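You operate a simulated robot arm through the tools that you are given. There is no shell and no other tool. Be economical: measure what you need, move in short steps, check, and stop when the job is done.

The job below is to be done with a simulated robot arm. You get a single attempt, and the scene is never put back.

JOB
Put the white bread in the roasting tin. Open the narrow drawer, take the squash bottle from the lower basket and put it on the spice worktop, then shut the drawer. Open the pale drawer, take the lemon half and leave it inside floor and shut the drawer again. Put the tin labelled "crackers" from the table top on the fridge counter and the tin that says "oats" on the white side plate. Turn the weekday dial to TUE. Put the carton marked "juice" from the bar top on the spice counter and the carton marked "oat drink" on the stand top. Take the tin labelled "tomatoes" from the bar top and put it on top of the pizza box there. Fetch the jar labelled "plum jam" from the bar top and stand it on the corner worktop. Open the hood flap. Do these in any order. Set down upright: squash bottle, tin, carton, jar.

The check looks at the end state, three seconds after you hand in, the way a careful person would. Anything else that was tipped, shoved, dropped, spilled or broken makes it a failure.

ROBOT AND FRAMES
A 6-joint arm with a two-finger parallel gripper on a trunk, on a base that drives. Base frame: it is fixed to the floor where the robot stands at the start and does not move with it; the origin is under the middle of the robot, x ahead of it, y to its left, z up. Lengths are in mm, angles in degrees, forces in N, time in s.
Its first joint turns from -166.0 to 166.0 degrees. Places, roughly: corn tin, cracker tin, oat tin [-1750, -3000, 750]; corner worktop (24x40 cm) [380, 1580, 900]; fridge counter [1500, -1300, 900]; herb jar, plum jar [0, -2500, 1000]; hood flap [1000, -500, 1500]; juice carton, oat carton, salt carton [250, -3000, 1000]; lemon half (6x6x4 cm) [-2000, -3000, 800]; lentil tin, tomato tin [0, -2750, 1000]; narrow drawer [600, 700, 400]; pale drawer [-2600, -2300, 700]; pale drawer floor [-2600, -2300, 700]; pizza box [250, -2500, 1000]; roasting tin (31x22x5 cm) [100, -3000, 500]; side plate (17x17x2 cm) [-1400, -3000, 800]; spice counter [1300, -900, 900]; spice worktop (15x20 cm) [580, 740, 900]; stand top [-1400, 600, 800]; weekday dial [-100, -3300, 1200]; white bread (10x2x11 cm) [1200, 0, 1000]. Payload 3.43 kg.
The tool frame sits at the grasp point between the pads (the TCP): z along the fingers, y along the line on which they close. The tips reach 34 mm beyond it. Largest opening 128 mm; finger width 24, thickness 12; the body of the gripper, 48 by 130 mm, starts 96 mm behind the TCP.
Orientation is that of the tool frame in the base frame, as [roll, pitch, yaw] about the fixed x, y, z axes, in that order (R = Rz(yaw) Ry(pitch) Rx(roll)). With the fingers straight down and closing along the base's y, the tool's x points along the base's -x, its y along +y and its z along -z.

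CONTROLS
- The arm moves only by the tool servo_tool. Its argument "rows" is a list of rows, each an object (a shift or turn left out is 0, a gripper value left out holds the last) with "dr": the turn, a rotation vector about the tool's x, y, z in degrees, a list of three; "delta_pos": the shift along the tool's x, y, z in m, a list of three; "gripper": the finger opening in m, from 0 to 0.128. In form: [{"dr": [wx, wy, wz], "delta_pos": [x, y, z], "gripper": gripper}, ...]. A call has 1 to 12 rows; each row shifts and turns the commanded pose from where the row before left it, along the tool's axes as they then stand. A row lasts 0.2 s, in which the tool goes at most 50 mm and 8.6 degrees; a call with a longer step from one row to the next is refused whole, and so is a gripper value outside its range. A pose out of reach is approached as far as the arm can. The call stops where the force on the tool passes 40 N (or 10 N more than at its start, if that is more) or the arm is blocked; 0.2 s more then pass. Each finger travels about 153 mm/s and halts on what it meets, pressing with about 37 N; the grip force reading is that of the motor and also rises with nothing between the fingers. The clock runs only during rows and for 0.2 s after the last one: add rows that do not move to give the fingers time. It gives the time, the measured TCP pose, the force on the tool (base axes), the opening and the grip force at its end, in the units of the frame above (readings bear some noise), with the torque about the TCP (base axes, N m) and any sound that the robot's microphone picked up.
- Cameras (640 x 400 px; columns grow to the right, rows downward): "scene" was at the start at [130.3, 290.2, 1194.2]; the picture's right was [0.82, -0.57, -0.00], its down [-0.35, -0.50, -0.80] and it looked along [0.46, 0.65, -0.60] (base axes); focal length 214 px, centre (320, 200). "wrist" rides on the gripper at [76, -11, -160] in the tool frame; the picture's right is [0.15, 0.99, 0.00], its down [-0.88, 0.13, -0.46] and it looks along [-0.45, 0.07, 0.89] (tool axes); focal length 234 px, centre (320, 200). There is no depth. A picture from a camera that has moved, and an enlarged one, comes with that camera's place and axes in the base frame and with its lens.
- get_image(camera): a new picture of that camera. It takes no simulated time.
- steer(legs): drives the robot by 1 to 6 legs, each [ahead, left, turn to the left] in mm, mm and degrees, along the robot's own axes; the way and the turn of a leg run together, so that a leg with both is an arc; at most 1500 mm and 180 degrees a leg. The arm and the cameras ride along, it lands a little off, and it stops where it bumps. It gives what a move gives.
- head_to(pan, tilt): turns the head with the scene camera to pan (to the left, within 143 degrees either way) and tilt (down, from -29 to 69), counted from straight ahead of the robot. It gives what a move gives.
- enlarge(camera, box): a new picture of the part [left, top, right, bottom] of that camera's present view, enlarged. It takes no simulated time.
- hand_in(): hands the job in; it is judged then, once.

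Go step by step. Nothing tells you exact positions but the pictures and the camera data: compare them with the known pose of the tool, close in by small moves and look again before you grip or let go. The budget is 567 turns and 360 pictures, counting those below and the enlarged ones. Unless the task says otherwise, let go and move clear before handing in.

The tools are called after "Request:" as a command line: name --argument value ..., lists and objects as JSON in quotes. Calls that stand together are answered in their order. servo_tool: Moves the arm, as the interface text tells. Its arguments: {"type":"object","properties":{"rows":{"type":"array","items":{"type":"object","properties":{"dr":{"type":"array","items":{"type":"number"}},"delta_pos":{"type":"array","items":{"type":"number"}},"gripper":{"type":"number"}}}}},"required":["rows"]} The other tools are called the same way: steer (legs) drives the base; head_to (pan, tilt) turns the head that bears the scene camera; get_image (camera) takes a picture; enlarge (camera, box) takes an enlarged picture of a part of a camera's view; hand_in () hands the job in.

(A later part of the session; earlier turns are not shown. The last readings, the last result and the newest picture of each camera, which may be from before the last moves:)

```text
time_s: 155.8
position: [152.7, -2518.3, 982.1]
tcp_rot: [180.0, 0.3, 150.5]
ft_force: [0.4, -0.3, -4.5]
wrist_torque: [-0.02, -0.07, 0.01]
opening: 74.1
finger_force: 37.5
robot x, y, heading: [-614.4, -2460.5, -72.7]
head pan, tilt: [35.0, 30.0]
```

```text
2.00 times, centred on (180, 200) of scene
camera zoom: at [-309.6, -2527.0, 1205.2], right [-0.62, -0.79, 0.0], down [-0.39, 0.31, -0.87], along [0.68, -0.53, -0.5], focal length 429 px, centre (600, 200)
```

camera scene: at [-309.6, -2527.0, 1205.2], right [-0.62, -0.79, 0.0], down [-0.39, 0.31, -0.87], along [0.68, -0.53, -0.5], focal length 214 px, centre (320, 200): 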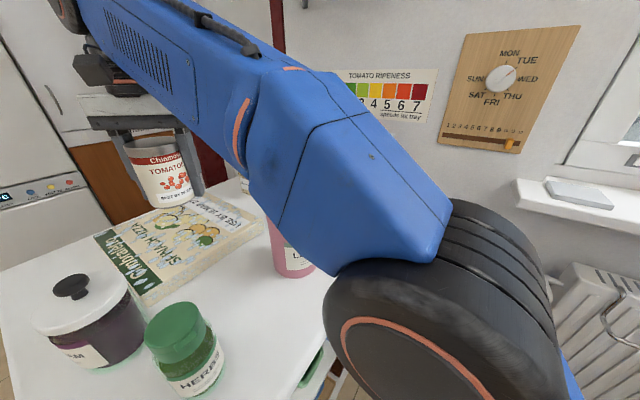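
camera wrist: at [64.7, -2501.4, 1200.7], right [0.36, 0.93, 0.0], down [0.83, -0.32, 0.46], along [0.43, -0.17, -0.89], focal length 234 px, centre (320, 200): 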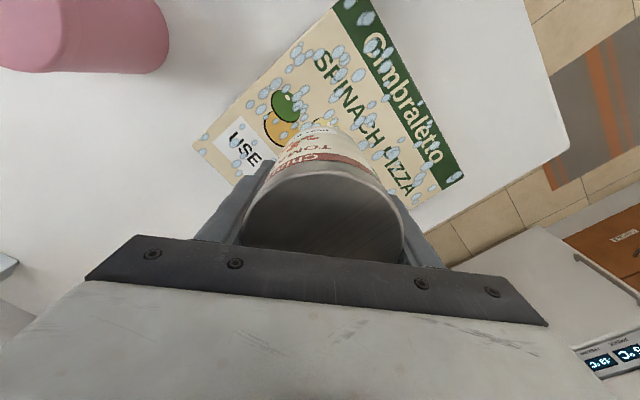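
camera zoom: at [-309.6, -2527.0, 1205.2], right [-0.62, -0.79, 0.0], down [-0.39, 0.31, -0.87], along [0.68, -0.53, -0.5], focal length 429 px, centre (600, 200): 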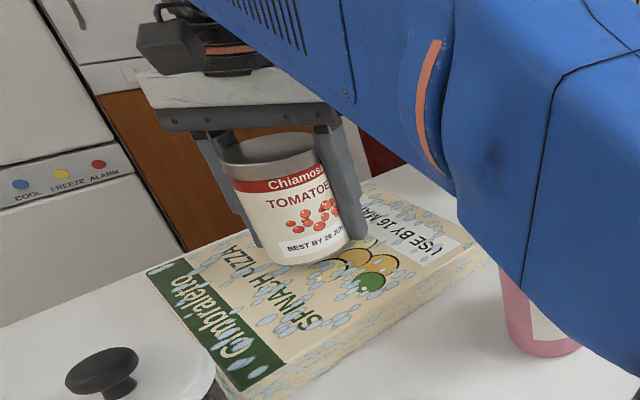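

Tin is just over the box; lowering in small steps until contact.

Request:
servo_tool --rows '[{"delta_pos": [0, 0, 0.006]}, {"delta_pos": [0, 0, 0.005]}, {}]'

```text
time_s: 156.6
position: [153.0, -2518.1, 972.9]
tcp_rot: [180.0, 0.3, 150.6]
ft_force: [-0.8, 0.8, -4.7]
wrist_torque: [0.02, -0.02, 0.03]
opening: 73.9
finger_force: 37.3
robot x, y, heading: [-614.2, -2454.2, -73.0]
head pan, tilt: [35.0, 30.0]
```

Request:
servo_tool --rows '[{"delta_pos": [0, 0, 0.005]}, {"delta_pos": [0, 0, 0.004]}, {}]'

```text
time_s: 157.4
position: [151.5, -2519.5, 965.7]
tcp_rot: [179.8, 0.4, 150.5]
ft_force: [11.9, 0.1, 25.1]
wrist_torque: [-0.62, 0.52, 0.21]
opening: 73.8
finger_force: 36.8
robot x, y, heading: [-616.2, -2459.7, -72.8]
head pan, tilt: [35.0, 30.0]
```

Request:
servo_tool --rows '[{"delta_pos": [0, 0, -0.002]}, {"gripper": 0.1}, {}, {"delta_pos": [0, 0, -0.03]}, {"delta_pos": [0, 0, -0.04]}, {"delta_pos": [0, 0, -0.04]}, {}]'

Request:
get_image --camera "scene"

Request:
get_image --camera "wrist"

```text
time_s: 159.0
position: [135.4, -2520.8, 1056.7]
tcp_rot: [179.9, 0.6, 150.5]
ft_force: [0.0, -0.3, -0.1]
wrist_torque: [0.01, 0.0, -0.01]
opening: 99.8
finger_force: 0.0
out of reach, approached as far as the arm can: row 6
robot x, y, heading: [-618.4, -2455.2, -73.1]
head pan, tilt: [35.0, 30.0]
```

```text
285 pictures are left
camera scene: at [-309.7, -2527.0, 1205.3], right [-0.62, -0.79, 0.0], down [-0.39, 0.31, -0.87], along [0.68, -0.53, -0.5], focal length 214 px, centre (320, 200)
```

scene: 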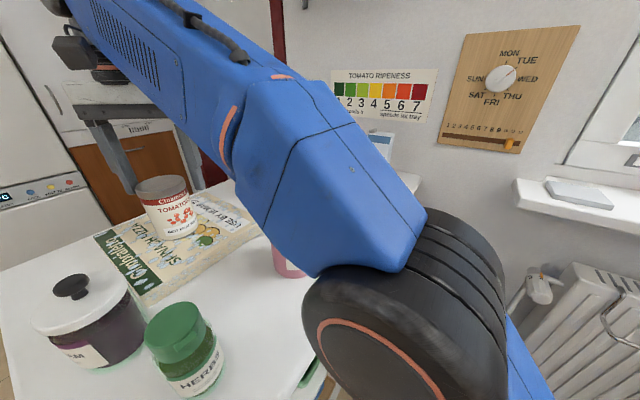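

```text
284 pictures are left
camera wrist: at [63.8, -2493.6, 1216.1], right [0.36, 0.93, 0.0], down [0.83, -0.32, 0.46], along [0.43, -0.16, -0.89], focal length 234 px, centre (320, 200)
```

wrist: 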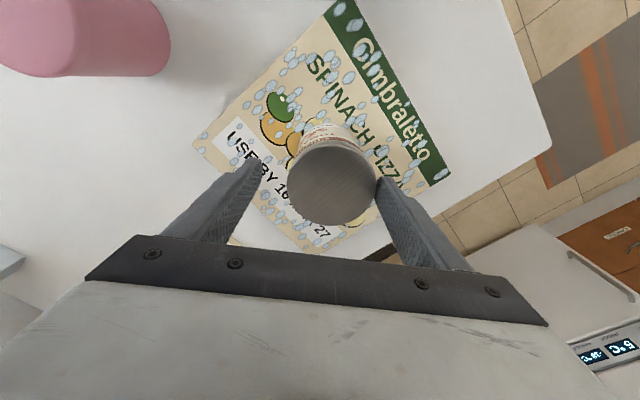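

Tomato tin stands on the pizza box. Next I'll back out to the north side of the bar for the plum jam.

Request:
steer --legs '[[-680, 0, 0], [0, 580, 0.6]]'

Request:
servo_tool --rows '[{"dr": [0, 0, 8.6], "delta_pos": [0.01, -0.047, 0]}, {"dr": [0, 0, 8.6], "delta_pos": [0.01, -0.047, 0]}, {"dr": [0, 0, 8.6], "delta_pos": [0.0, -0.047, 0]}, {"dr": [0, 0, 8.6], "delta_pos": [0, -0.047, 0]}, {"dr": [0, 0, 8.6], "delta_pos": [0, -0.047, 0]}, {"delta_pos": [0, -0.047, 0]}, {"delta_pos": [0, -0.047, 0]}, {"delta_pos": [0, -0.047, 0]}, {"delta_pos": [0, -0.047, 0]}, {}]'

Request:
head_to --pan -5 --tilt 30

Request:
get_image --camera "scene"

```text
time_s: 165.6
position: [493.9, -1696.6, 1056.6]
tcp_rot: [179.9, 0.6, 151.5]
ft_force: [0.2, -0.3, 0.2]
wrist_torque: [0.01, -0.01, -0.03]
opening: 100.2
finger_force: 0.1
robot x, y, heading: [-261.0, -1642.7, -72.1]
head pan, tilt: [35.0, 30.0]
```

```text
time_s: 167.8
position: [131.2, -1902.7, 1053.3]
tcp_rot: [179.5, 0.2, 108.5]
ft_force: [-0.3, 0.0, -0.2]
wrist_torque: [0.02, 0.02, -0.02]
opening: 100.2
finger_force: 0.1
robot x, y, heading: [-262.5, -1642.1, -71.9]
head pan, tilt: [35.0, 30.0]
```

```text
time_s: 168.9
position: [132.3, -1902.5, 1054.9]
tcp_rot: [179.6, 0.2, 108.3]
ft_force: [0.2, 0.3, -0.2]
wrist_torque: [0.02, -0.01, -0.03]
opening: 99.9
finger_force: 0.1
robot x, y, heading: [-258.9, -1642.0, -72.2]
head pan, tilt: [-5.0, 30.0]
```

```text
283 pictures are left
camera scene: at [-5.4, -1741.0, 1205.3], right [-0.97, -0.22, 0.0], down [-0.11, 0.49, -0.87], along [0.19, -0.84, -0.5], focal length 214 px, centre (320, 200)
```

scene: 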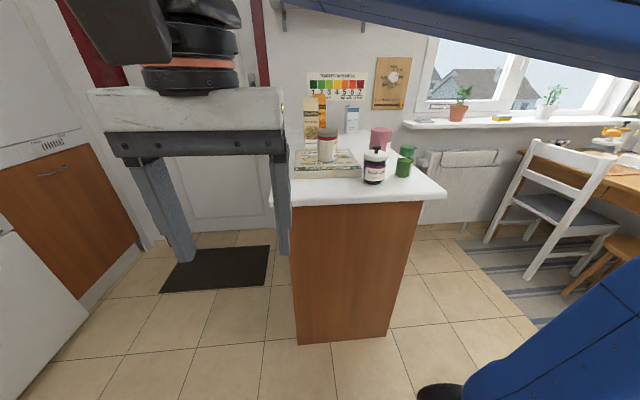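

Request:
servo_tool --rows '[{"delta_pos": [-0.034, -0.031, 0]}, {"delta_pos": [-0.034, -0.031, 0]}, {"delta_pos": [-0.034, -0.031, 0]}, {"delta_pos": [-0.034, -0.031, 0]}, {"delta_pos": [-0.034, -0.031, 0]}, {"delta_pos": [-0.034, -0.031, 0]}, {"delta_pos": [-0.034, -0.031, 0]}, {"delta_pos": [-0.034, -0.031, 0]}, {"delta_pos": [-0.034, -0.031, 0]}, {"delta_pos": [-0.034, -0.031, 0], "gripper": 0.128}, {}]'

Request:
get_image --camera "wrist"

Request:
enlarge --camera "scene" --box '[280, 80, 480, 220]'

```text
time_s: 171.3
position: [-53.9, -2321.9, 1050.3]
tcp_rot: [179.5, 0.2, 108.4]
ft_force: [-0.1, -0.3, -0.2]
wrist_torque: [0.02, -0.01, -0.01]
opening: 128.3
finger_force: 0.1
robot x, y, heading: [-259.1, -1643.5, -72.1]
head pan, tilt: [-5.0, 30.0]
```

```text
282 pictures are left
camera wrist: at [-88.9, -2253.1, 1210.4], right [0.89, 0.45, 0.01], down [0.4, -0.79, 0.46], along [0.21, -0.41, -0.89], focal length 234 px, centre (320, 200)
```

wrist: 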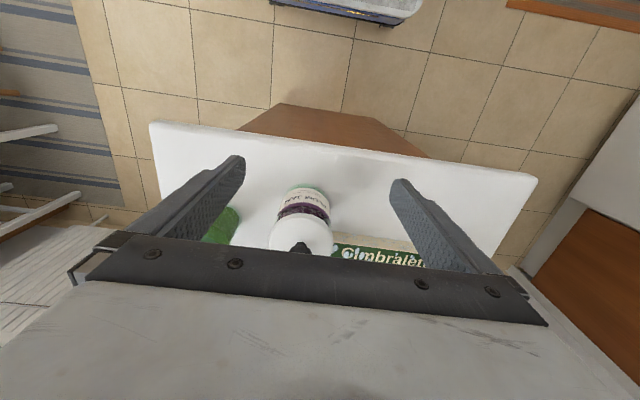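

```text
2.86 times, centred on (380, 150) of scene
camera zoom: at [-5.5, -1741.0, 1205.3], right [-0.97, -0.22, 0.0], down [-0.11, 0.49, -0.87], along [0.19, -0.84, -0.5], focal length 613 px, centre (149, 343)
```

zoom: 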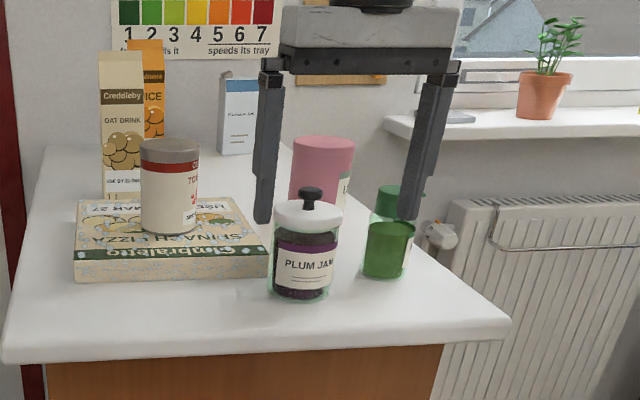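

Request:
servo_tool --rows '[{"delta_pos": [-0.043, -0.0045, 0], "gripper": 0.1}, {"delta_pos": [-0.043, -0.0045, 0]}, {}]'

Request:
get_image --camera "wrist"

Request:
enlarge --camera "scene" --box '[280, 80, 480, 220]'

```text
time_s: 172.1
position: [-34.1, -2408.4, 1050.1]
tcp_rot: [179.5, 0.1, 108.4]
ft_force: [0.1, -0.3, 0.4]
wrist_torque: [-0.02, 0.0, -0.01]
opening: 99.8
finger_force: 0.0
robot x, y, heading: [-257.2, -1641.4, -71.8]
head pan, tilt: [-5.0, 30.0]
```

```text
280 pictures are left
camera wrist: at [-71.7, -2338.6, 1210.1], right [0.89, 0.45, 0.01], down [0.4, -0.79, 0.46], along [0.21, -0.41, -0.89], focal length 234 px, centre (320, 200)
```

wrist: 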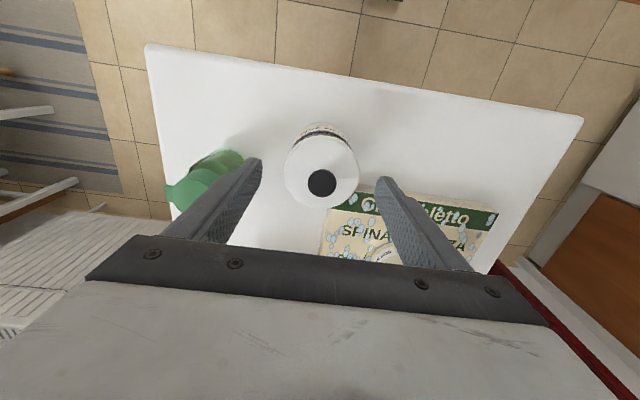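

```text
2.86 times, centred on (380, 150) of scene
camera zoom: at [-5.5, -1740.9, 1205.3], right [-0.97, -0.22, 0.0], down [-0.11, 0.49, -0.87], along [0.19, -0.84, -0.5], focal length 613 px, centre (149, 343)
```

zoom: 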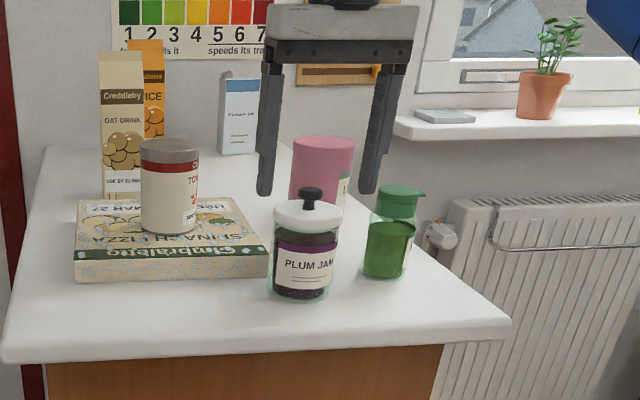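

Request:
servo_tool --rows '[{"delta_pos": [-0.003, 0, 0.04]}, {"delta_pos": [0, 0, 0.04]}, {"delta_pos": [0, 0, 0.02]}, {}]'

Request:
get_image --camera "wrist"

Request:
enlarge --camera "scene" --box '[280, 80, 480, 220]'

```text
time_s: 173.1
position: [-32.6, -2411.5, 952.1]
tcp_rot: [179.5, 0.2, 108.4]
ft_force: [0.0, 0.5, -0.4]
wrist_torque: [0.0, 0.02, 0.0]
opening: 100.0
finger_force: 0.1
robot x, y, heading: [-262.5, -1644.7, -72.1]
head pan, tilt: [-5.0, 30.0]
```

```text
278 pictures are left
camera wrist: at [-68.7, -2341.8, 1111.7], right [0.89, 0.45, 0.01], down [0.4, -0.79, 0.46], along [0.21, -0.41, -0.89], focal length 234 px, centre (320, 200)
```

wrist: 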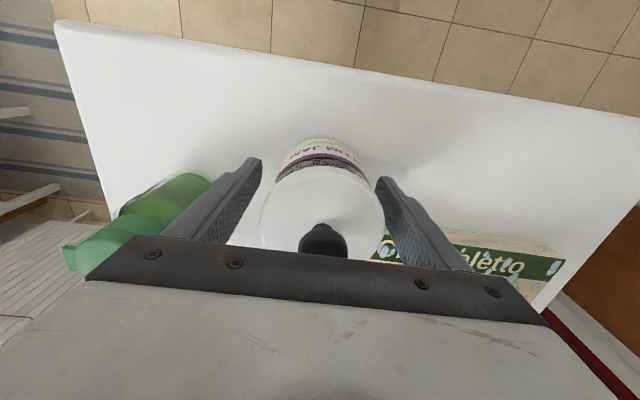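

```text
2.86 times, centred on (380, 150) of scene
camera zoom: at [-5.5, -1741.1, 1205.3], right [-0.97, -0.22, 0.0], down [-0.11, 0.49, -0.87], along [0.19, -0.84, -0.5], focal length 613 px, centre (149, 343)
```

zoom: 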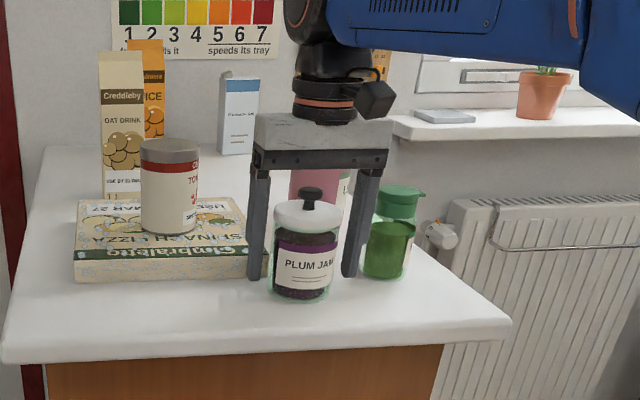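

Request:
servo_tool --rows '[{"gripper": 0.085}, {"gripper": 0.06}, {}, {}]'

```text
time_s: 174.1
position: [-31.7, -2412.3, 951.2]
tcp_rot: [179.6, 0.1, 108.4]
ft_force: [1.4, 0.8, 0.8]
wrist_torque: [-0.02, 0.06, 0.04]
opening: 72.4
finger_force: 36.5
robot x, y, heading: [-260.5, -1643.1, -72.1]
head pan, tilt: [-5.0, 30.0]
heard: snap
```

Request:
enlarge --camera "scene" --box '[280, 80, 480, 220]'

Request:
get_image --camera "wrist"

```text
2.86 times, centred on (380, 150) of scene
camera zoom: at [-5.4, -1741.0, 1205.3], right [-0.97, -0.22, 0.0], down [-0.11, 0.49, -0.87], along [0.19, -0.84, -0.5], focal length 613 px, centre (149, 343)
```

zoom: 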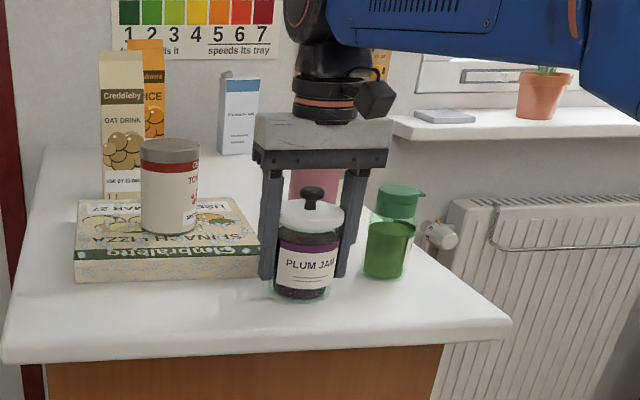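

```text
275 pictures are left
camera wrist: at [-68.6, -2341.7, 1111.9], right [0.89, 0.45, 0.01], down [0.4, -0.79, 0.46], along [0.21, -0.41, -0.89], focal length 234 px, centre (320, 200)
```

wrist: 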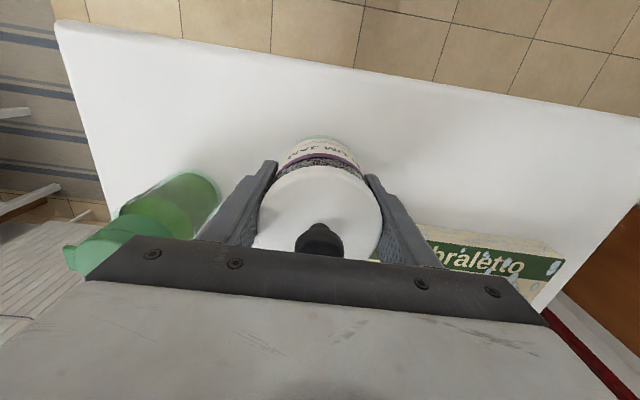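

Request:
servo_tool --rows '[{"delta_pos": [0, 0, -0.015]}, {}]'

Request:
enlarge --camera "scene" --box '[330, 120, 430, 200]'

```text
time_s: 174.7
position: [-32.2, -2411.6, 967.4]
tcp_rot: [179.5, 0.2, 108.4]
ft_force: [1.1, 0.3, -1.6]
wrist_torque: [0.01, 0.02, 0.02]
opening: 72.4
finger_force: 36.8
robot x, y, heading: [-259.4, -1642.9, -72.5]
head pan, tilt: [-5.0, 30.0]
```

```text
5.00 times, centred on (380, 160) of scene
camera zoom: at [-5.4, -1741.0, 1205.3], right [-0.97, -0.22, 0.0], down [-0.11, 0.49, -0.87], along [0.19, -0.84, -0.5], focal length 1072 px, centre (20, 400)
```

zoom: 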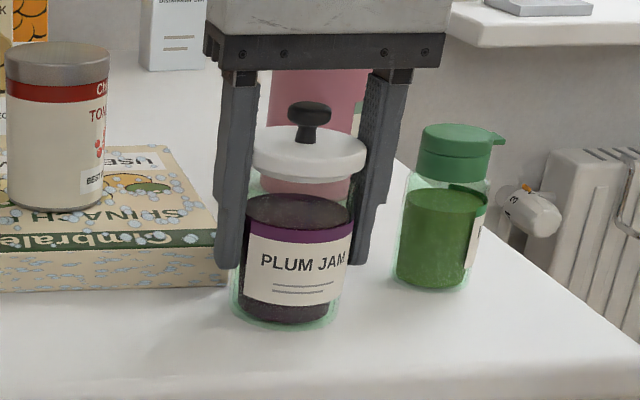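

The fingers caught the wider lid and it lifted off the jar. I'll put it back straight down and regrip the body from the side.

Request:
servo_tool --rows '[{"delta_pos": [0, 0, 0.01]}, {"delta_pos": [0, 0, 0.005]}, {}]'

Request:
enlarge --camera "scene" --box '[330, 120, 430, 200]'

```text
time_s: 175.5
position: [-31.0, -2412.6, 951.7]
tcp_rot: [179.5, 0.4, 108.4]
ft_force: [-0.4, -0.8, 2.2]
wrist_torque: [-0.11, 0.2, 0.02]
opening: 72.1
finger_force: 37.1
robot x, y, heading: [-262.4, -1644.4, -72.0]
head pan, tilt: [-5.0, 30.0]
```

```text
5.00 times, centred on (380, 160) of scene
camera zoom: at [-5.5, -1741.0, 1205.3], right [-0.97, -0.22, 0.0], down [-0.11, 0.49, -0.87], along [0.19, -0.84, -0.5], focal length 1072 px, centre (20, 400)
```

zoom: 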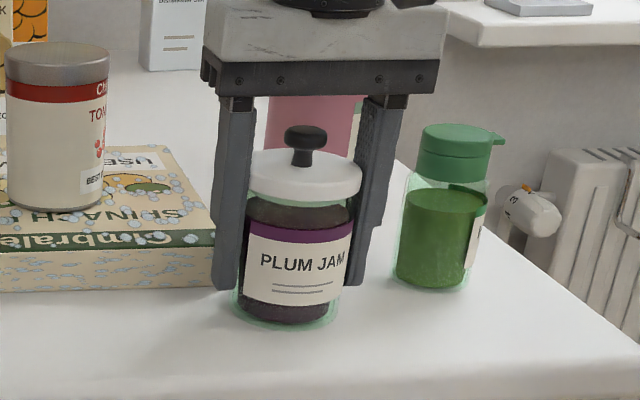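

Request:
servo_tool --rows '[{"delta_pos": [0, 0, 0.003]}, {"delta_pos": [0, 0, 0.003]}, {}]'

```text
time_s: 176.3
position: [-31.7, -2411.1, 948.4]
tcp_rot: [179.6, 0.4, 108.4]
ft_force: [8.1, 1.7, 34.7]
wrist_torque: [-0.26, 0.54, 0.05]
opening: 72.5
finger_force: 37.7
robot x, y, heading: [-260.2, -1643.9, -72.2]
head pan, tilt: [-5.0, 30.0]
heard: snap
```

Request:
servo_tool --rows '[{"delta_pos": [0, 0, -0.002]}, {"gripper": 0.1}, {}, {"delta_pos": [0, 0, -0.04]}, {"delta_pos": [0, 0, -0.04]}, {"delta_pos": [0.045, 0, 0]}, {"delta_pos": [0.045, 0, 0]}, {"delta_pos": [0.045, 0, 0]}, {"delta_pos": [0.045, 0, 0]}, {}]'

Request:
servo_tool --rows '[{"dr": [0, -8.5, 0]}, {"dr": [0, -8.5, 0]}, {"dr": [0, -8.5, 0]}, {"dr": [0, -8.5, 0]}, {"dr": [0, -8.5, 0]}, {"dr": [0, -8.5, 0]}, {"dr": [0, -8.5, 0]}, {"dr": [0, -8.5, 0]}, {}]'

Request:
get_image --camera "scene"

```text
time_s: 178.5
position: [-91.8, -2239.8, 1029.8]
tcp_rot: [179.5, 0.2, 108.3]
ft_force: [0.2, 0.0, 0.0]
wrist_torque: [0.03, 0.01, 0.01]
opening: 99.7
finger_force: 0.1
robot x, y, heading: [-255.9, -1642.8, -72.1]
head pan, tilt: [-5.0, 30.0]
```

```text
time_s: 180.5
position: [-90.7, -2242.7, 1027.7]
tcp_rot: [178.8, 68.3, 107.2]
ft_force: [0.7, 0.0, 0.3]
wrist_torque: [-0.01, 0.0, 0.04]
opening: 100.0
finger_force: 0.1
robot x, y, heading: [-260.7, -1641.3, -72.0]
head pan, tilt: [-5.0, 30.0]
```

```text
272 pictures are left
camera scene: at [-5.5, -1741.0, 1205.3], right [-0.97, -0.22, 0.0], down [-0.11, 0.49, -0.87], along [0.19, -0.84, -0.5], focal length 214 px, centre (320, 200)
```

scene: 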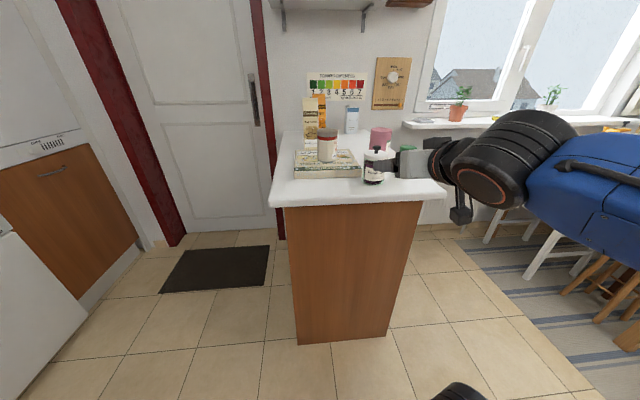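

Request:
servo_tool --rows '[{"delta_pos": [0.043, 0.003, 0.017]}, {"delta_pos": [0.043, 0.003, 0.017]}, {}]'

Request:
get_image --camera "wrist"

Request:
enlarge --camera "scene" --box '[300, 90, 500, 230]'

```text
time_s: 181.3
position: [-82.6, -2240.2, 935.0]
tcp_rot: [178.7, 68.2, 107.1]
ft_force: [0.5, 0.3, -1.0]
wrist_torque: [-0.02, -0.01, -0.02]
opening: 100.0
finger_force: 0.2
robot x, y, heading: [-258.7, -1642.9, -72.2]
head pan, tilt: [-5.0, 30.0]
```

```text
271 pictures are left
camera wrist: at [-150.1, -2076.4, 923.4], right [0.92, 0.36, -0.13], down [0.08, 0.13, 0.99], along [0.38, -0.92, 0.09], focal length 234 px, centre (320, 200)
```

wrist: 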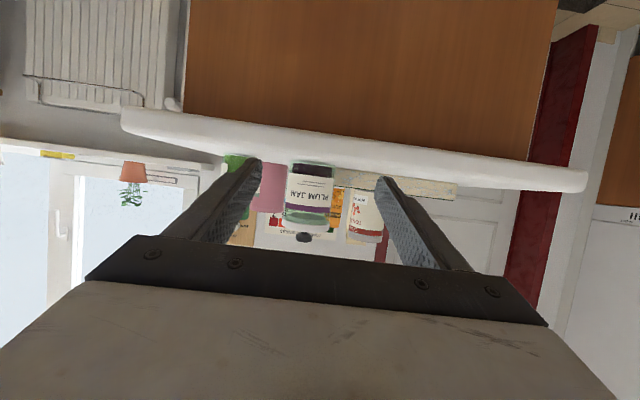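

```text
2.86 times, centred on (400, 160) of scene
camera zoom: at [-5.5, -1741.0, 1205.3], right [-0.97, -0.22, 0.0], down [-0.11, 0.49, -0.87], along [0.19, -0.84, -0.5], focal length 613 px, centre (91, 314)
```

zoom: 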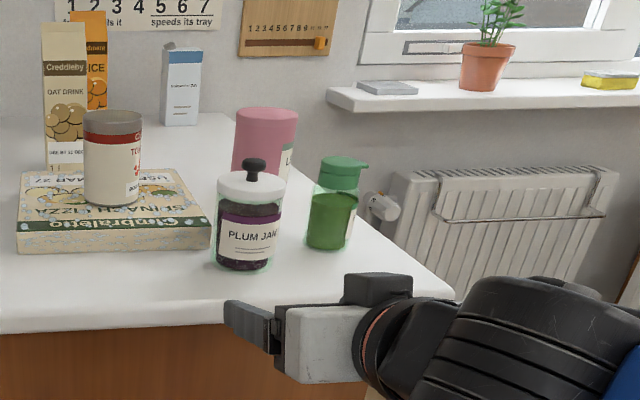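

Request:
servo_tool --rows '[{"delta_pos": [-0.0148, 0, 0.037]}, {"delta_pos": [-0.0148, 0, 0.037]}, {"delta_pos": [-0.0148, 0, 0.037]}, {}]'

Request:
get_image --camera "wrist"

Request:
enlarge --camera "scene" --box '[300, 90, 500, 230]'

```text
time_s: 182.3
position: [-46.8, -2354.6, 934.9]
tcp_rot: [178.6, 68.2, 107.1]
ft_force: [0.8, 0.2, -0.3]
wrist_torque: [0.0, -0.01, 0.02]
opening: 99.8
finger_force: 0.1
robot x, y, heading: [-263.7, -1646.1, -72.3]
head pan, tilt: [-5.0, 30.0]
```

```text
269 pictures are left
camera wrist: at [-112.7, -2189.8, 924.1], right [0.92, 0.36, -0.13], down [0.09, 0.13, 0.99], along [0.38, -0.92, 0.09], focal length 234 px, centre (320, 200)
```

wrist: 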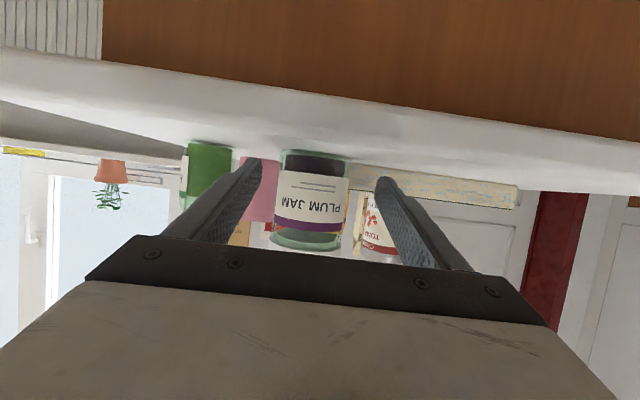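

```text
2.86 times, centred on (400, 160) of scene
camera zoom: at [-5.6, -1740.9, 1205.3], right [-0.97, -0.22, 0.0], down [-0.11, 0.49, -0.87], along [0.19, -0.84, -0.5], focal length 613 px, centre (91, 314)
```

zoom: 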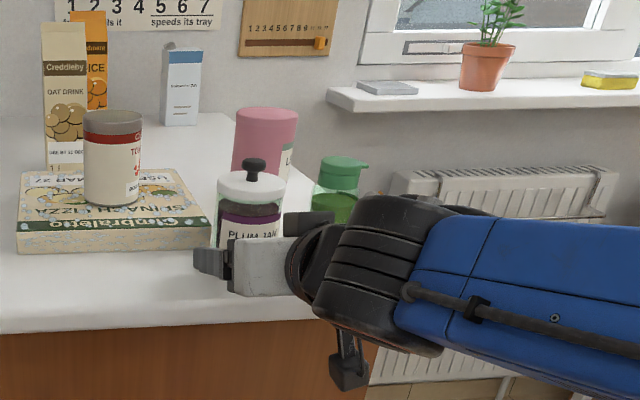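

Request:
servo_tool --rows '[{"delta_pos": [-0.011, -0.003, 0.028]}, {"delta_pos": [-0.011, 0, 0.028]}, {}]'

Request:
get_image --camera "wrist"

```text
time_s: 183.1
position: [-28.5, -2410.1, 935.5]
tcp_rot: [178.8, 68.2, 107.1]
ft_force: [-0.1, -0.3, 0.8]
wrist_torque: [0.0, 0.0, -0.01]
opening: 100.3
finger_force: 0.0
robot x, y, heading: [-256.0, -1642.4, -72.2]
head pan, tilt: [-5.0, 30.0]
```

```text
267 pictures are left
camera wrist: at [-95.5, -2245.8, 923.9], right [0.92, 0.36, -0.13], down [0.09, 0.13, 0.99], along [0.38, -0.92, 0.09], focal length 234 px, centre (320, 200)
```

wrist: 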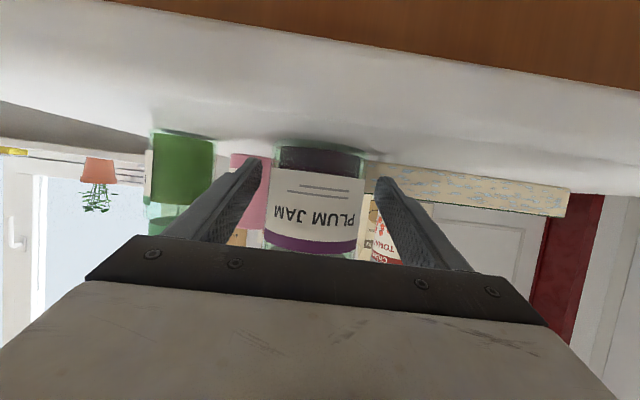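

Request:
servo_tool --rows '[{"gripper": 0.08}, {"gripper": 0.055}, {}, {}]'

```text
time_s: 184.1
position: [-29.2, -2410.2, 934.2]
tcp_rot: [178.6, 68.1, 107.2]
ft_force: [0.2, -1.7, 1.4]
wrist_torque: [-0.09, 0.12, 0.05]
opening: 71.4
finger_force: 37.7
robot x, y, heading: [-259.8, -1643.6, -72.2]
head pan, tilt: [-5.0, 30.0]
```

Request:
servo_tool --rows '[{"delta_pos": [-0.019, 0, -0.008]}, {"delta_pos": [-0.028, 0, -0.011]}, {}]'

Request:
enlarge --camera "scene" --box '[300, 90, 500, 230]'

```text
time_s: 184.9
position: [-30.3, -2412.4, 986.2]
tcp_rot: [178.6, 68.1, 107.1]
ft_force: [0.0, 0.5, -4.0]
wrist_torque: [0.05, 0.02, -0.01]
opening: 71.1
finger_force: 37.0
robot x, y, heading: [-261.1, -1641.5, -72.2]
head pan, tilt: [-5.0, 30.0]
```

```text
2.86 times, centred on (400, 160) of scene
camera zoom: at [-5.4, -1741.1, 1205.3], right [-0.97, -0.22, 0.0], down [-0.11, 0.49, -0.87], along [0.19, -0.84, -0.5], focal length 613 px, centre (91, 314)
```

zoom: 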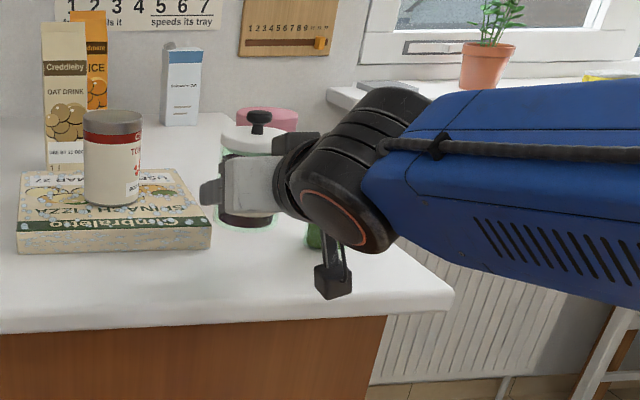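

Jar is held with lid on. Driving north to the corner worktop, arm facing the counter.

Request:
servo_tool --rows '[{"delta_pos": [-0.037, 0, -0.015]}, {"delta_pos": [-0.028, 0, -0.011]}, {}]'

Request:
steer --legs '[[-500, 0, 0], [0, 0, 89.5], [0, 1200, 0], [0, 1150, 0]]'

Request:
head_to --pan 10 --tilt 25

Request:
get_image --camera "scene"

```text
time_s: 185.7
position: [-31.8, -2410.4, 1056.0]
tcp_rot: [178.6, 68.3, 107.3]
ft_force: [0.2, 0.4, -3.4]
wrist_torque: [0.01, 0.03, 0.0]
opening: 71.3
finger_force: 36.7
robot x, y, heading: [-260.2, -1645.5, -72.1]
head pan, tilt: [-5.0, 30.0]
```

```text
time_s: 200.7
position: [-163.4, 632.5, 1054.5]
tcp_rot: [178.6, 68.1, -156.9]
ft_force: [-1.1, -0.8, -3.7]
wrist_torque: [0.0, 0.02, -0.02]
opening: 71.1
finger_force: 37.1
robot x, y, heading: [-905.6, 327.1, 23.8]
head pan, tilt: [-5.0, 30.0]
stopped in leg 4: the robot was blocked; the commanded pose is now the measured one
```

```text
time_s: 201.5
position: [-164.9, 632.5, 1054.1]
tcp_rot: [178.7, 68.2, -156.9]
ft_force: [-0.2, -0.5, -4.2]
wrist_torque: [0.0, 0.01, -0.02]
opening: 71.1
finger_force: 36.5
robot x, y, heading: [-900.5, 327.8, 23.7]
head pan, tilt: [10.0, 25.0]
```

```text
265 pictures are left
camera scene: at [-842.2, 610.5, 1213.3], right [0.56, -0.83, 0.0], down [-0.35, -0.24, -0.91], along [0.75, 0.5, -0.42], focal length 214 px, centre (320, 200)
```

scene: 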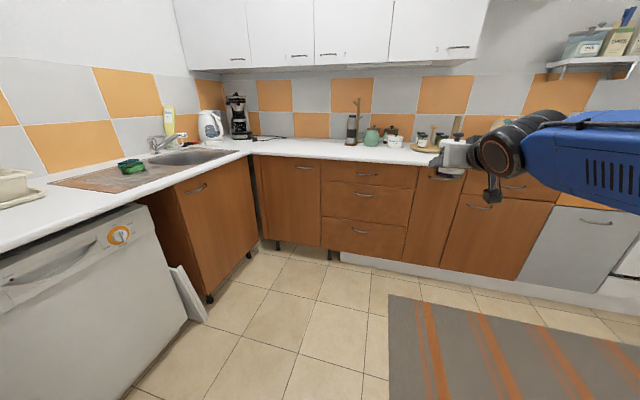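

The base bumped something on its left, probably the trolley stand. I'll look before moving.

Request:
head_to --pan 110 --tilt 45

Request:
get_image --camera "scene"

```text
time_s: 203.3
position: [-163.1, 632.4, 1055.3]
tcp_rot: [178.7, 68.3, -156.9]
ft_force: [-0.9, 0.1, -4.0]
wrist_torque: [0.01, 0.01, 0.03]
opening: 71.2
finger_force: 37.1
robot x, y, heading: [-903.5, 327.9, 24.0]
head pan, tilt: [110.0, 45.0]
```

```text
264 pictures are left
camera scene: at [-975.0, 617.9, 1182.7], right [0.72, 0.69, 0.0], down [0.49, -0.51, -0.71], along [-0.49, 0.51, -0.71], focal length 214 px, centre (320, 200)
```

scene: 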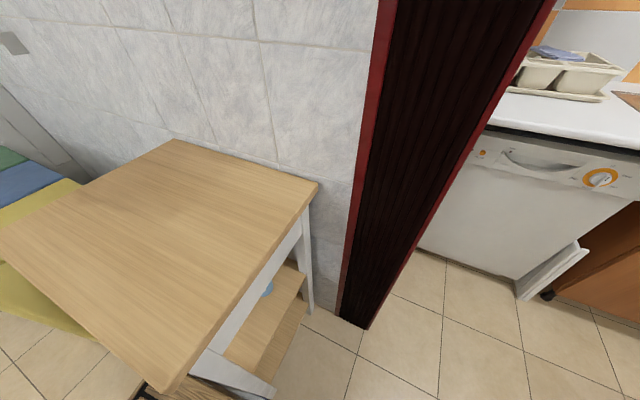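

Request:
steer --legs '[[0, -50, 0], [400, 0, -6.5], [0, 800, 0]]'

Request:
head_to --pan 0 --tilt 30

Request:
get_image --camera "scene"

```text
time_s: 208.9
position: [102.2, 1158.2, 1054.6]
tcp_rot: [178.7, 68.1, -157.1]
ft_force: [0.0, 0.1, -3.9]
wrist_torque: [-0.02, -0.02, 0.0]
opening: 71.2
finger_force: 37.0
robot x, y, heading: [-638.1, 851.8, 23.6]
head pan, tilt: [110.0, 45.0]
stopped in leg 3: the robot was blocked; the commanded pose is now the measured one
```

```text
time_s: 210.8
position: [100.8, 1157.6, 1053.0]
tcp_rot: [178.7, 68.1, -157.1]
ft_force: [-0.7, -0.1, -3.4]
wrist_torque: [-0.01, 0.05, 0.03]
opening: 71.4
finger_force: 36.8
robot x, y, heading: [-637.8, 858.9, 23.5]
head pan, tilt: [0.0, 30.0]
```

```text
263 pictures are left
camera scene: at [-571.1, 1123.8, 1205.3], right [0.4, -0.92, 0.0], down [-0.46, -0.2, -0.87], along [0.79, 0.35, -0.5], focal length 214 px, centre (320, 200)
```

scene: 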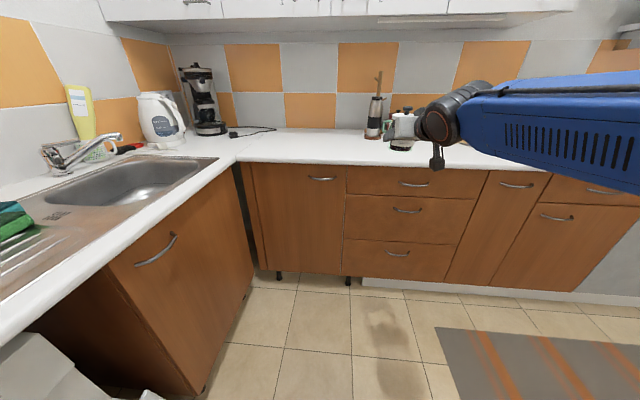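

Request:
head_to --pan 95 --tilt 50

Request:
get_image --camera "scene"

Request:
head_to --pan 140 --tilt 50

Request:
get_image --camera "scene"

```text
time_s: 212.5
position: [100.9, 1157.7, 1054.6]
tcp_rot: [178.6, 68.2, -157.1]
ft_force: [-0.3, -0.1, -3.0]
wrist_torque: [-0.01, 0.0, -0.01]
opening: 71.2
finger_force: 36.7
robot x, y, heading: [-638.7, 856.7, 23.7]
head pan, tilt: [95.0, 50.0]
```

```text
262 pictures are left
camera scene: at [-690.8, 1155.2, 1175.8], right [0.88, 0.48, 0.0], down [0.37, -0.67, -0.64], along [-0.31, 0.56, -0.77], focal length 214 px, centre (320, 200)
```

scene: 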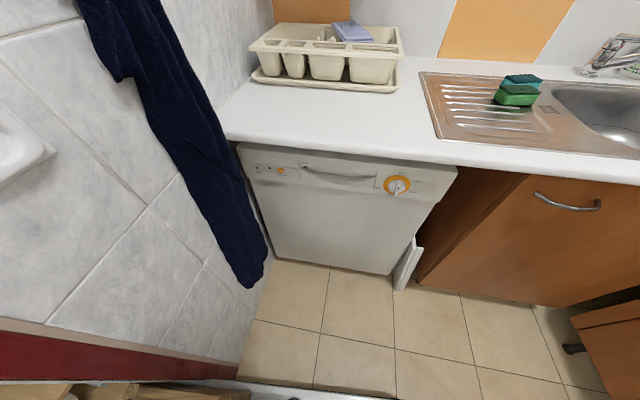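

```text
time_s: 213.6
position: [102.4, 1158.8, 1054.2]
tcp_rot: [178.6, 68.1, -157.0]
ft_force: [-0.1, -0.8, -4.4]
wrist_torque: [-0.02, 0.01, -0.01]
opening: 71.3
finger_force: 37.3
robot x, y, heading: [-645.3, 856.5, 23.5]
head pan, tilt: [140.0, 50.0]
```

```text
261 pictures are left
camera scene: at [-727.8, 1109.4, 1175.8], right [0.28, 0.96, 0.0], down [0.73, -0.22, -0.64], along [-0.62, 0.18, -0.77], focal length 214 px, centre (320, 200)
```

scene: 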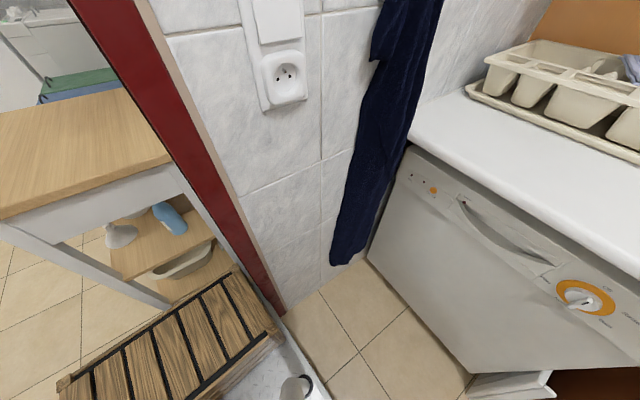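

Request:
steer --legs '[[0, -40, 0], [270, 0, 0], [0, 0, -6], [0, 420, 0]]'

Request:
head_to --pan 0 --tilt 35

Request:
get_image --camera "scene"

```text
time_s: 218.7
position: [265.3, 1547.6, 1055.3]
tcp_rot: [178.7, 68.1, -163.1]
ft_force: [1.0, -0.1, -4.3]
wrist_torque: [-0.01, 0.03, 0.02]
opening: 71.4
finger_force: 36.8
robot x, y, heading: [-501.2, 1326.6, 17.6]
head pan, tilt: [140.0, 50.0]
```

```text
time_s: 220.9
position: [265.6, 1546.9, 1053.5]
tcp_rot: [178.8, 68.1, -163.2]
ft_force: [0.2, 0.0, -4.1]
wrist_torque: [-0.02, -0.04, -0.02]
opening: 71.2
finger_force: 36.9
robot x, y, heading: [-501.6, 1323.8, 17.6]
head pan, tilt: [0.0, 35.0]
```

```text
260 pictures are left
camera scene: at [-408.1, 1583.4, 1197.5], right [0.3, -0.95, 0.0], down [-0.55, -0.17, -0.82], along [0.78, 0.25, -0.57], focal length 214 px, centre (320, 200)
```

scene: 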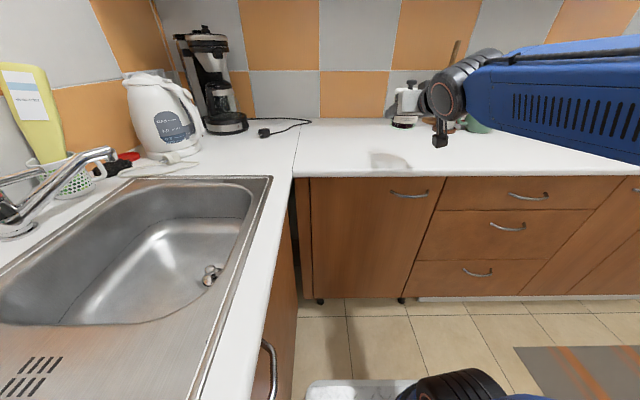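

Request:
steer --legs '[[68, 0, 0]]'

Request:
servo_tool --rows '[{"delta_pos": [0.037, 0, 0.015]}, {"delta_pos": [0.037, 0, 0.015]}, {"delta_pos": [0.023, 0, 0.009]}, {}]'

Request:
get_image --camera "scene"

Request:
enlarge --camera "scene" --box '[340, 80, 480, 200]'

```text
time_s: 221.9
position: [331.4, 1568.5, 1055.0]
tcp_rot: [178.6, 68.0, -163.2]
ft_force: [0.6, 0.8, -3.6]
wrist_torque: [-0.02, 0.03, 0.0]
opening: 71.5
finger_force: 37.1
robot x, y, heading: [-441.6, 1345.6, 17.6]
head pan, tilt: [0.0, 35.0]
```

```text
time_s: 222.9
position: [330.2, 1569.4, 951.2]
tcp_rot: [178.7, 68.2, -163.1]
ft_force: [-0.5, -1.0, -3.6]
wrist_torque: [-0.02, -0.01, -0.01]
opening: 71.2
finger_force: 36.5
robot x, y, heading: [-436.2, 1341.8, 17.6]
head pan, tilt: [0.0, 35.0]
```

```text
259 pictures are left
camera scene: at [-342.7, 1604.1, 1197.5], right [0.3, -0.95, 0.0], down [-0.55, -0.17, -0.82], along [0.78, 0.25, -0.57], focal length 214 px, centre (320, 200)
```

scene: 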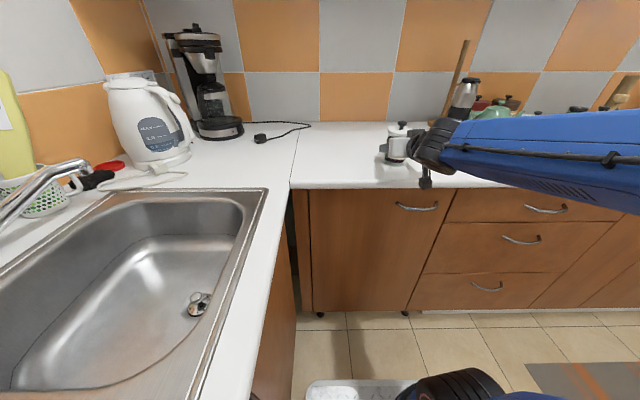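

```text
3.33 times, centred on (410, 140) of scene
camera zoom: at [-342.7, 1604.1, 1197.5], right [0.3, -0.95, 0.0], down [-0.55, -0.17, -0.82], along [0.78, 0.25, -0.57], focal length 715 px, centre (20, 400)
```

zoom: 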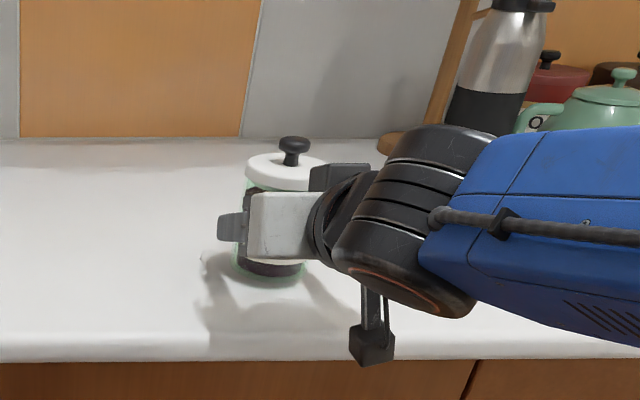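

Request:
servo_tool --rows '[{"delta_pos": [0.011, 0, -0.027]}, {"delta_pos": [0.009, 0, 0.004]}, {}]'

Request:
servo_tool --rows '[{"delta_pos": [0.004, 0, 0.0015]}, {}]'

```text
time_s: 223.7
position: [302.6, 1559.3, 940.2]
tcp_rot: [178.7, 68.3, -163.2]
ft_force: [5.6, -0.1, 30.3]
wrist_torque: [-0.85, -0.42, 0.06]
opening: 71.7
finger_force: 36.7
robot x, y, heading: [-436.3, 1346.7, 17.5]
head pan, tilt: [0.0, 35.0]
```

```text
time_s: 224.3
position: [302.3, 1559.3, 936.3]
tcp_rot: [178.8, 68.2, -163.1]
ft_force: [0.5, 0.6, 30.2]
wrist_torque: [-0.89, -0.45, 0.02]
opening: 71.6
finger_force: 37.0
robot x, y, heading: [-435.0, 1342.3, 17.6]
head pan, tilt: [0.0, 35.0]
```

Request:
servo_tool --rows '[{"delta_pos": [-0.001, 0, 0], "gripper": 0.078}, {"gripper": 0.1}, {}]'

Request:
servo_tool --rows '[{"delta_pos": [0.008, 0, -0.02]}, {"delta_pos": [0.015, 0, -0.037]}, {"delta_pos": [0.015, 0, -0.037]}, {"delta_pos": [0.015, 0, -0.037]}, {}]'

Request:
get_image --camera "scene"

```text
time_s: 225.1
position: [304.4, 1561.5, 934.9]
tcp_rot: [178.6, 67.9, -163.2]
ft_force: [-0.1, 0.4, -0.4]
wrist_torque: [0.01, 0.01, 0.0]
opening: 99.9
finger_force: 0.0
robot x, y, heading: [-439.1, 1344.2, 17.3]
head pan, tilt: [0.0, 35.0]
```

```text
time_s: 226.3
position: [169.6, 1514.5, 936.5]
tcp_rot: [178.7, 68.1, -163.2]
ft_force: [-0.3, -0.4, 0.8]
wrist_torque: [-0.02, -0.02, -0.02]
opening: 100.1
finger_force: 0.1
robot x, y, heading: [-443.0, 1345.1, 17.5]
head pan, tilt: [0.0, 35.0]
```

```text
257 pictures are left
camera scene: at [-342.7, 1604.1, 1197.5], right [0.3, -0.95, 0.0], down [-0.55, -0.17, -0.82], along [0.78, 0.25, -0.57], focal length 214 px, centre (320, 200)
```

scene: 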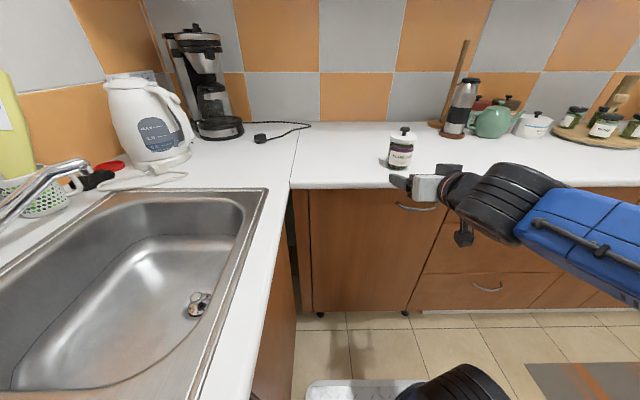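

Plum jam stands on the corner worktop. Now to the narrow drawer: drive right and look at it.

Request:
steer --legs '[[-250, 0, 0], [0, -800, 0]]'

Request:
head_to --pan 0 --tilt 35

Request:
get_image --camera "scene"

```text
time_s: 228.1
position: [-37.5, 1446.6, 938.1]
tcp_rot: [178.6, 68.2, -163.3]
ft_force: [0.4, -1.3, 0.9]
wrist_torque: [0.02, -0.04, 0.0]
opening: 100.1
finger_force: 0.2
robot x, y, heading: [-642.7, 1277.0, 17.6]
head pan, tilt: [0.0, 35.0]
stopped in leg 1: the robot was blocked; the commanded pose is now the measured one
```

```text
time_s: 228.7
position: [-38.4, 1446.3, 936.7]
tcp_rot: [178.6, 68.2, -163.4]
ft_force: [0.2, -0.4, -0.7]
wrist_torque: [0.03, -0.02, 0.0]
opening: 99.9
finger_force: 0.0
robot x, y, heading: [-646.3, 1275.9, 17.7]
head pan, tilt: [0.0, 35.0]
```

```text
256 pictures are left
camera scene: at [-551.2, 1536.4, 1197.5], right [0.3, -0.95, 0.0], down [-0.55, -0.17, -0.82], along [0.78, 0.25, -0.57], focal length 214 px, centre (320, 200)
```

scene: 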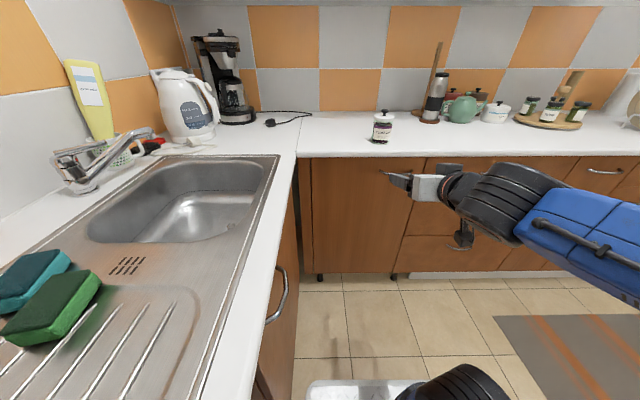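

Request:
steer --legs '[[80, 0, 0], [0, -830, 0]]'

Request:
get_image --camera "scene"

```text
time_s: 233.7
position: [282.7, 667.9, 938.6]
tcp_rot: [178.6, 68.2, -164.5]
ft_force: [0.6, 0.2, 0.2]
wrist_torque: [-0.03, 0.03, 0.0]
opening: 99.9
finger_force: 0.1
robot x, y, heading: [-329.5, 508.2, 16.4]
head pan, tilt: [0.0, 35.0]
```

```text
255 pictures are left
camera scene: at [-229.4, 768.2, 1197.5], right [0.28, -0.96, 0.0], down [-0.55, -0.16, -0.82], along [0.79, 0.23, -0.57], focal length 214 px, centre (320, 200)
```

scene: 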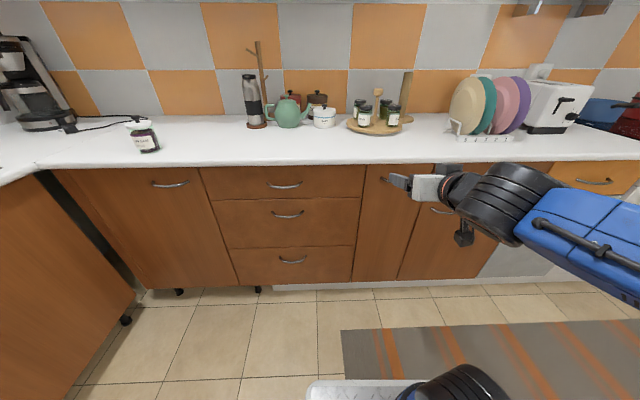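

Request:
enlarge --camera "scene" --box '[330, 90, 450, 190]'

```text
4.00 times, centred on (390, 140) of scene
camera zoom: at [-229.4, 768.2, 1197.5], right [0.28, -0.96, 0.0], down [-0.55, -0.16, -0.82], along [0.79, 0.23, -0.57], focal length 858 px, centre (40, 440)
```

zoom: 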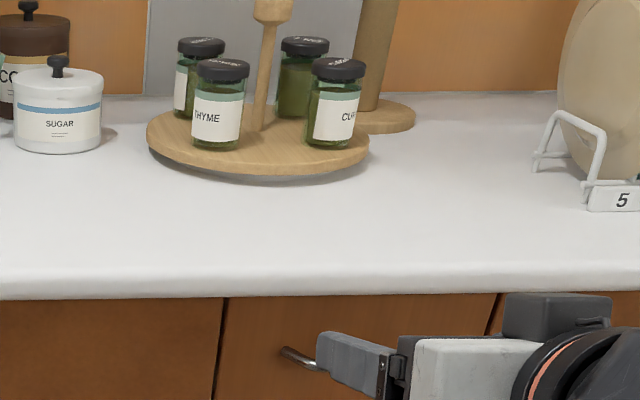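

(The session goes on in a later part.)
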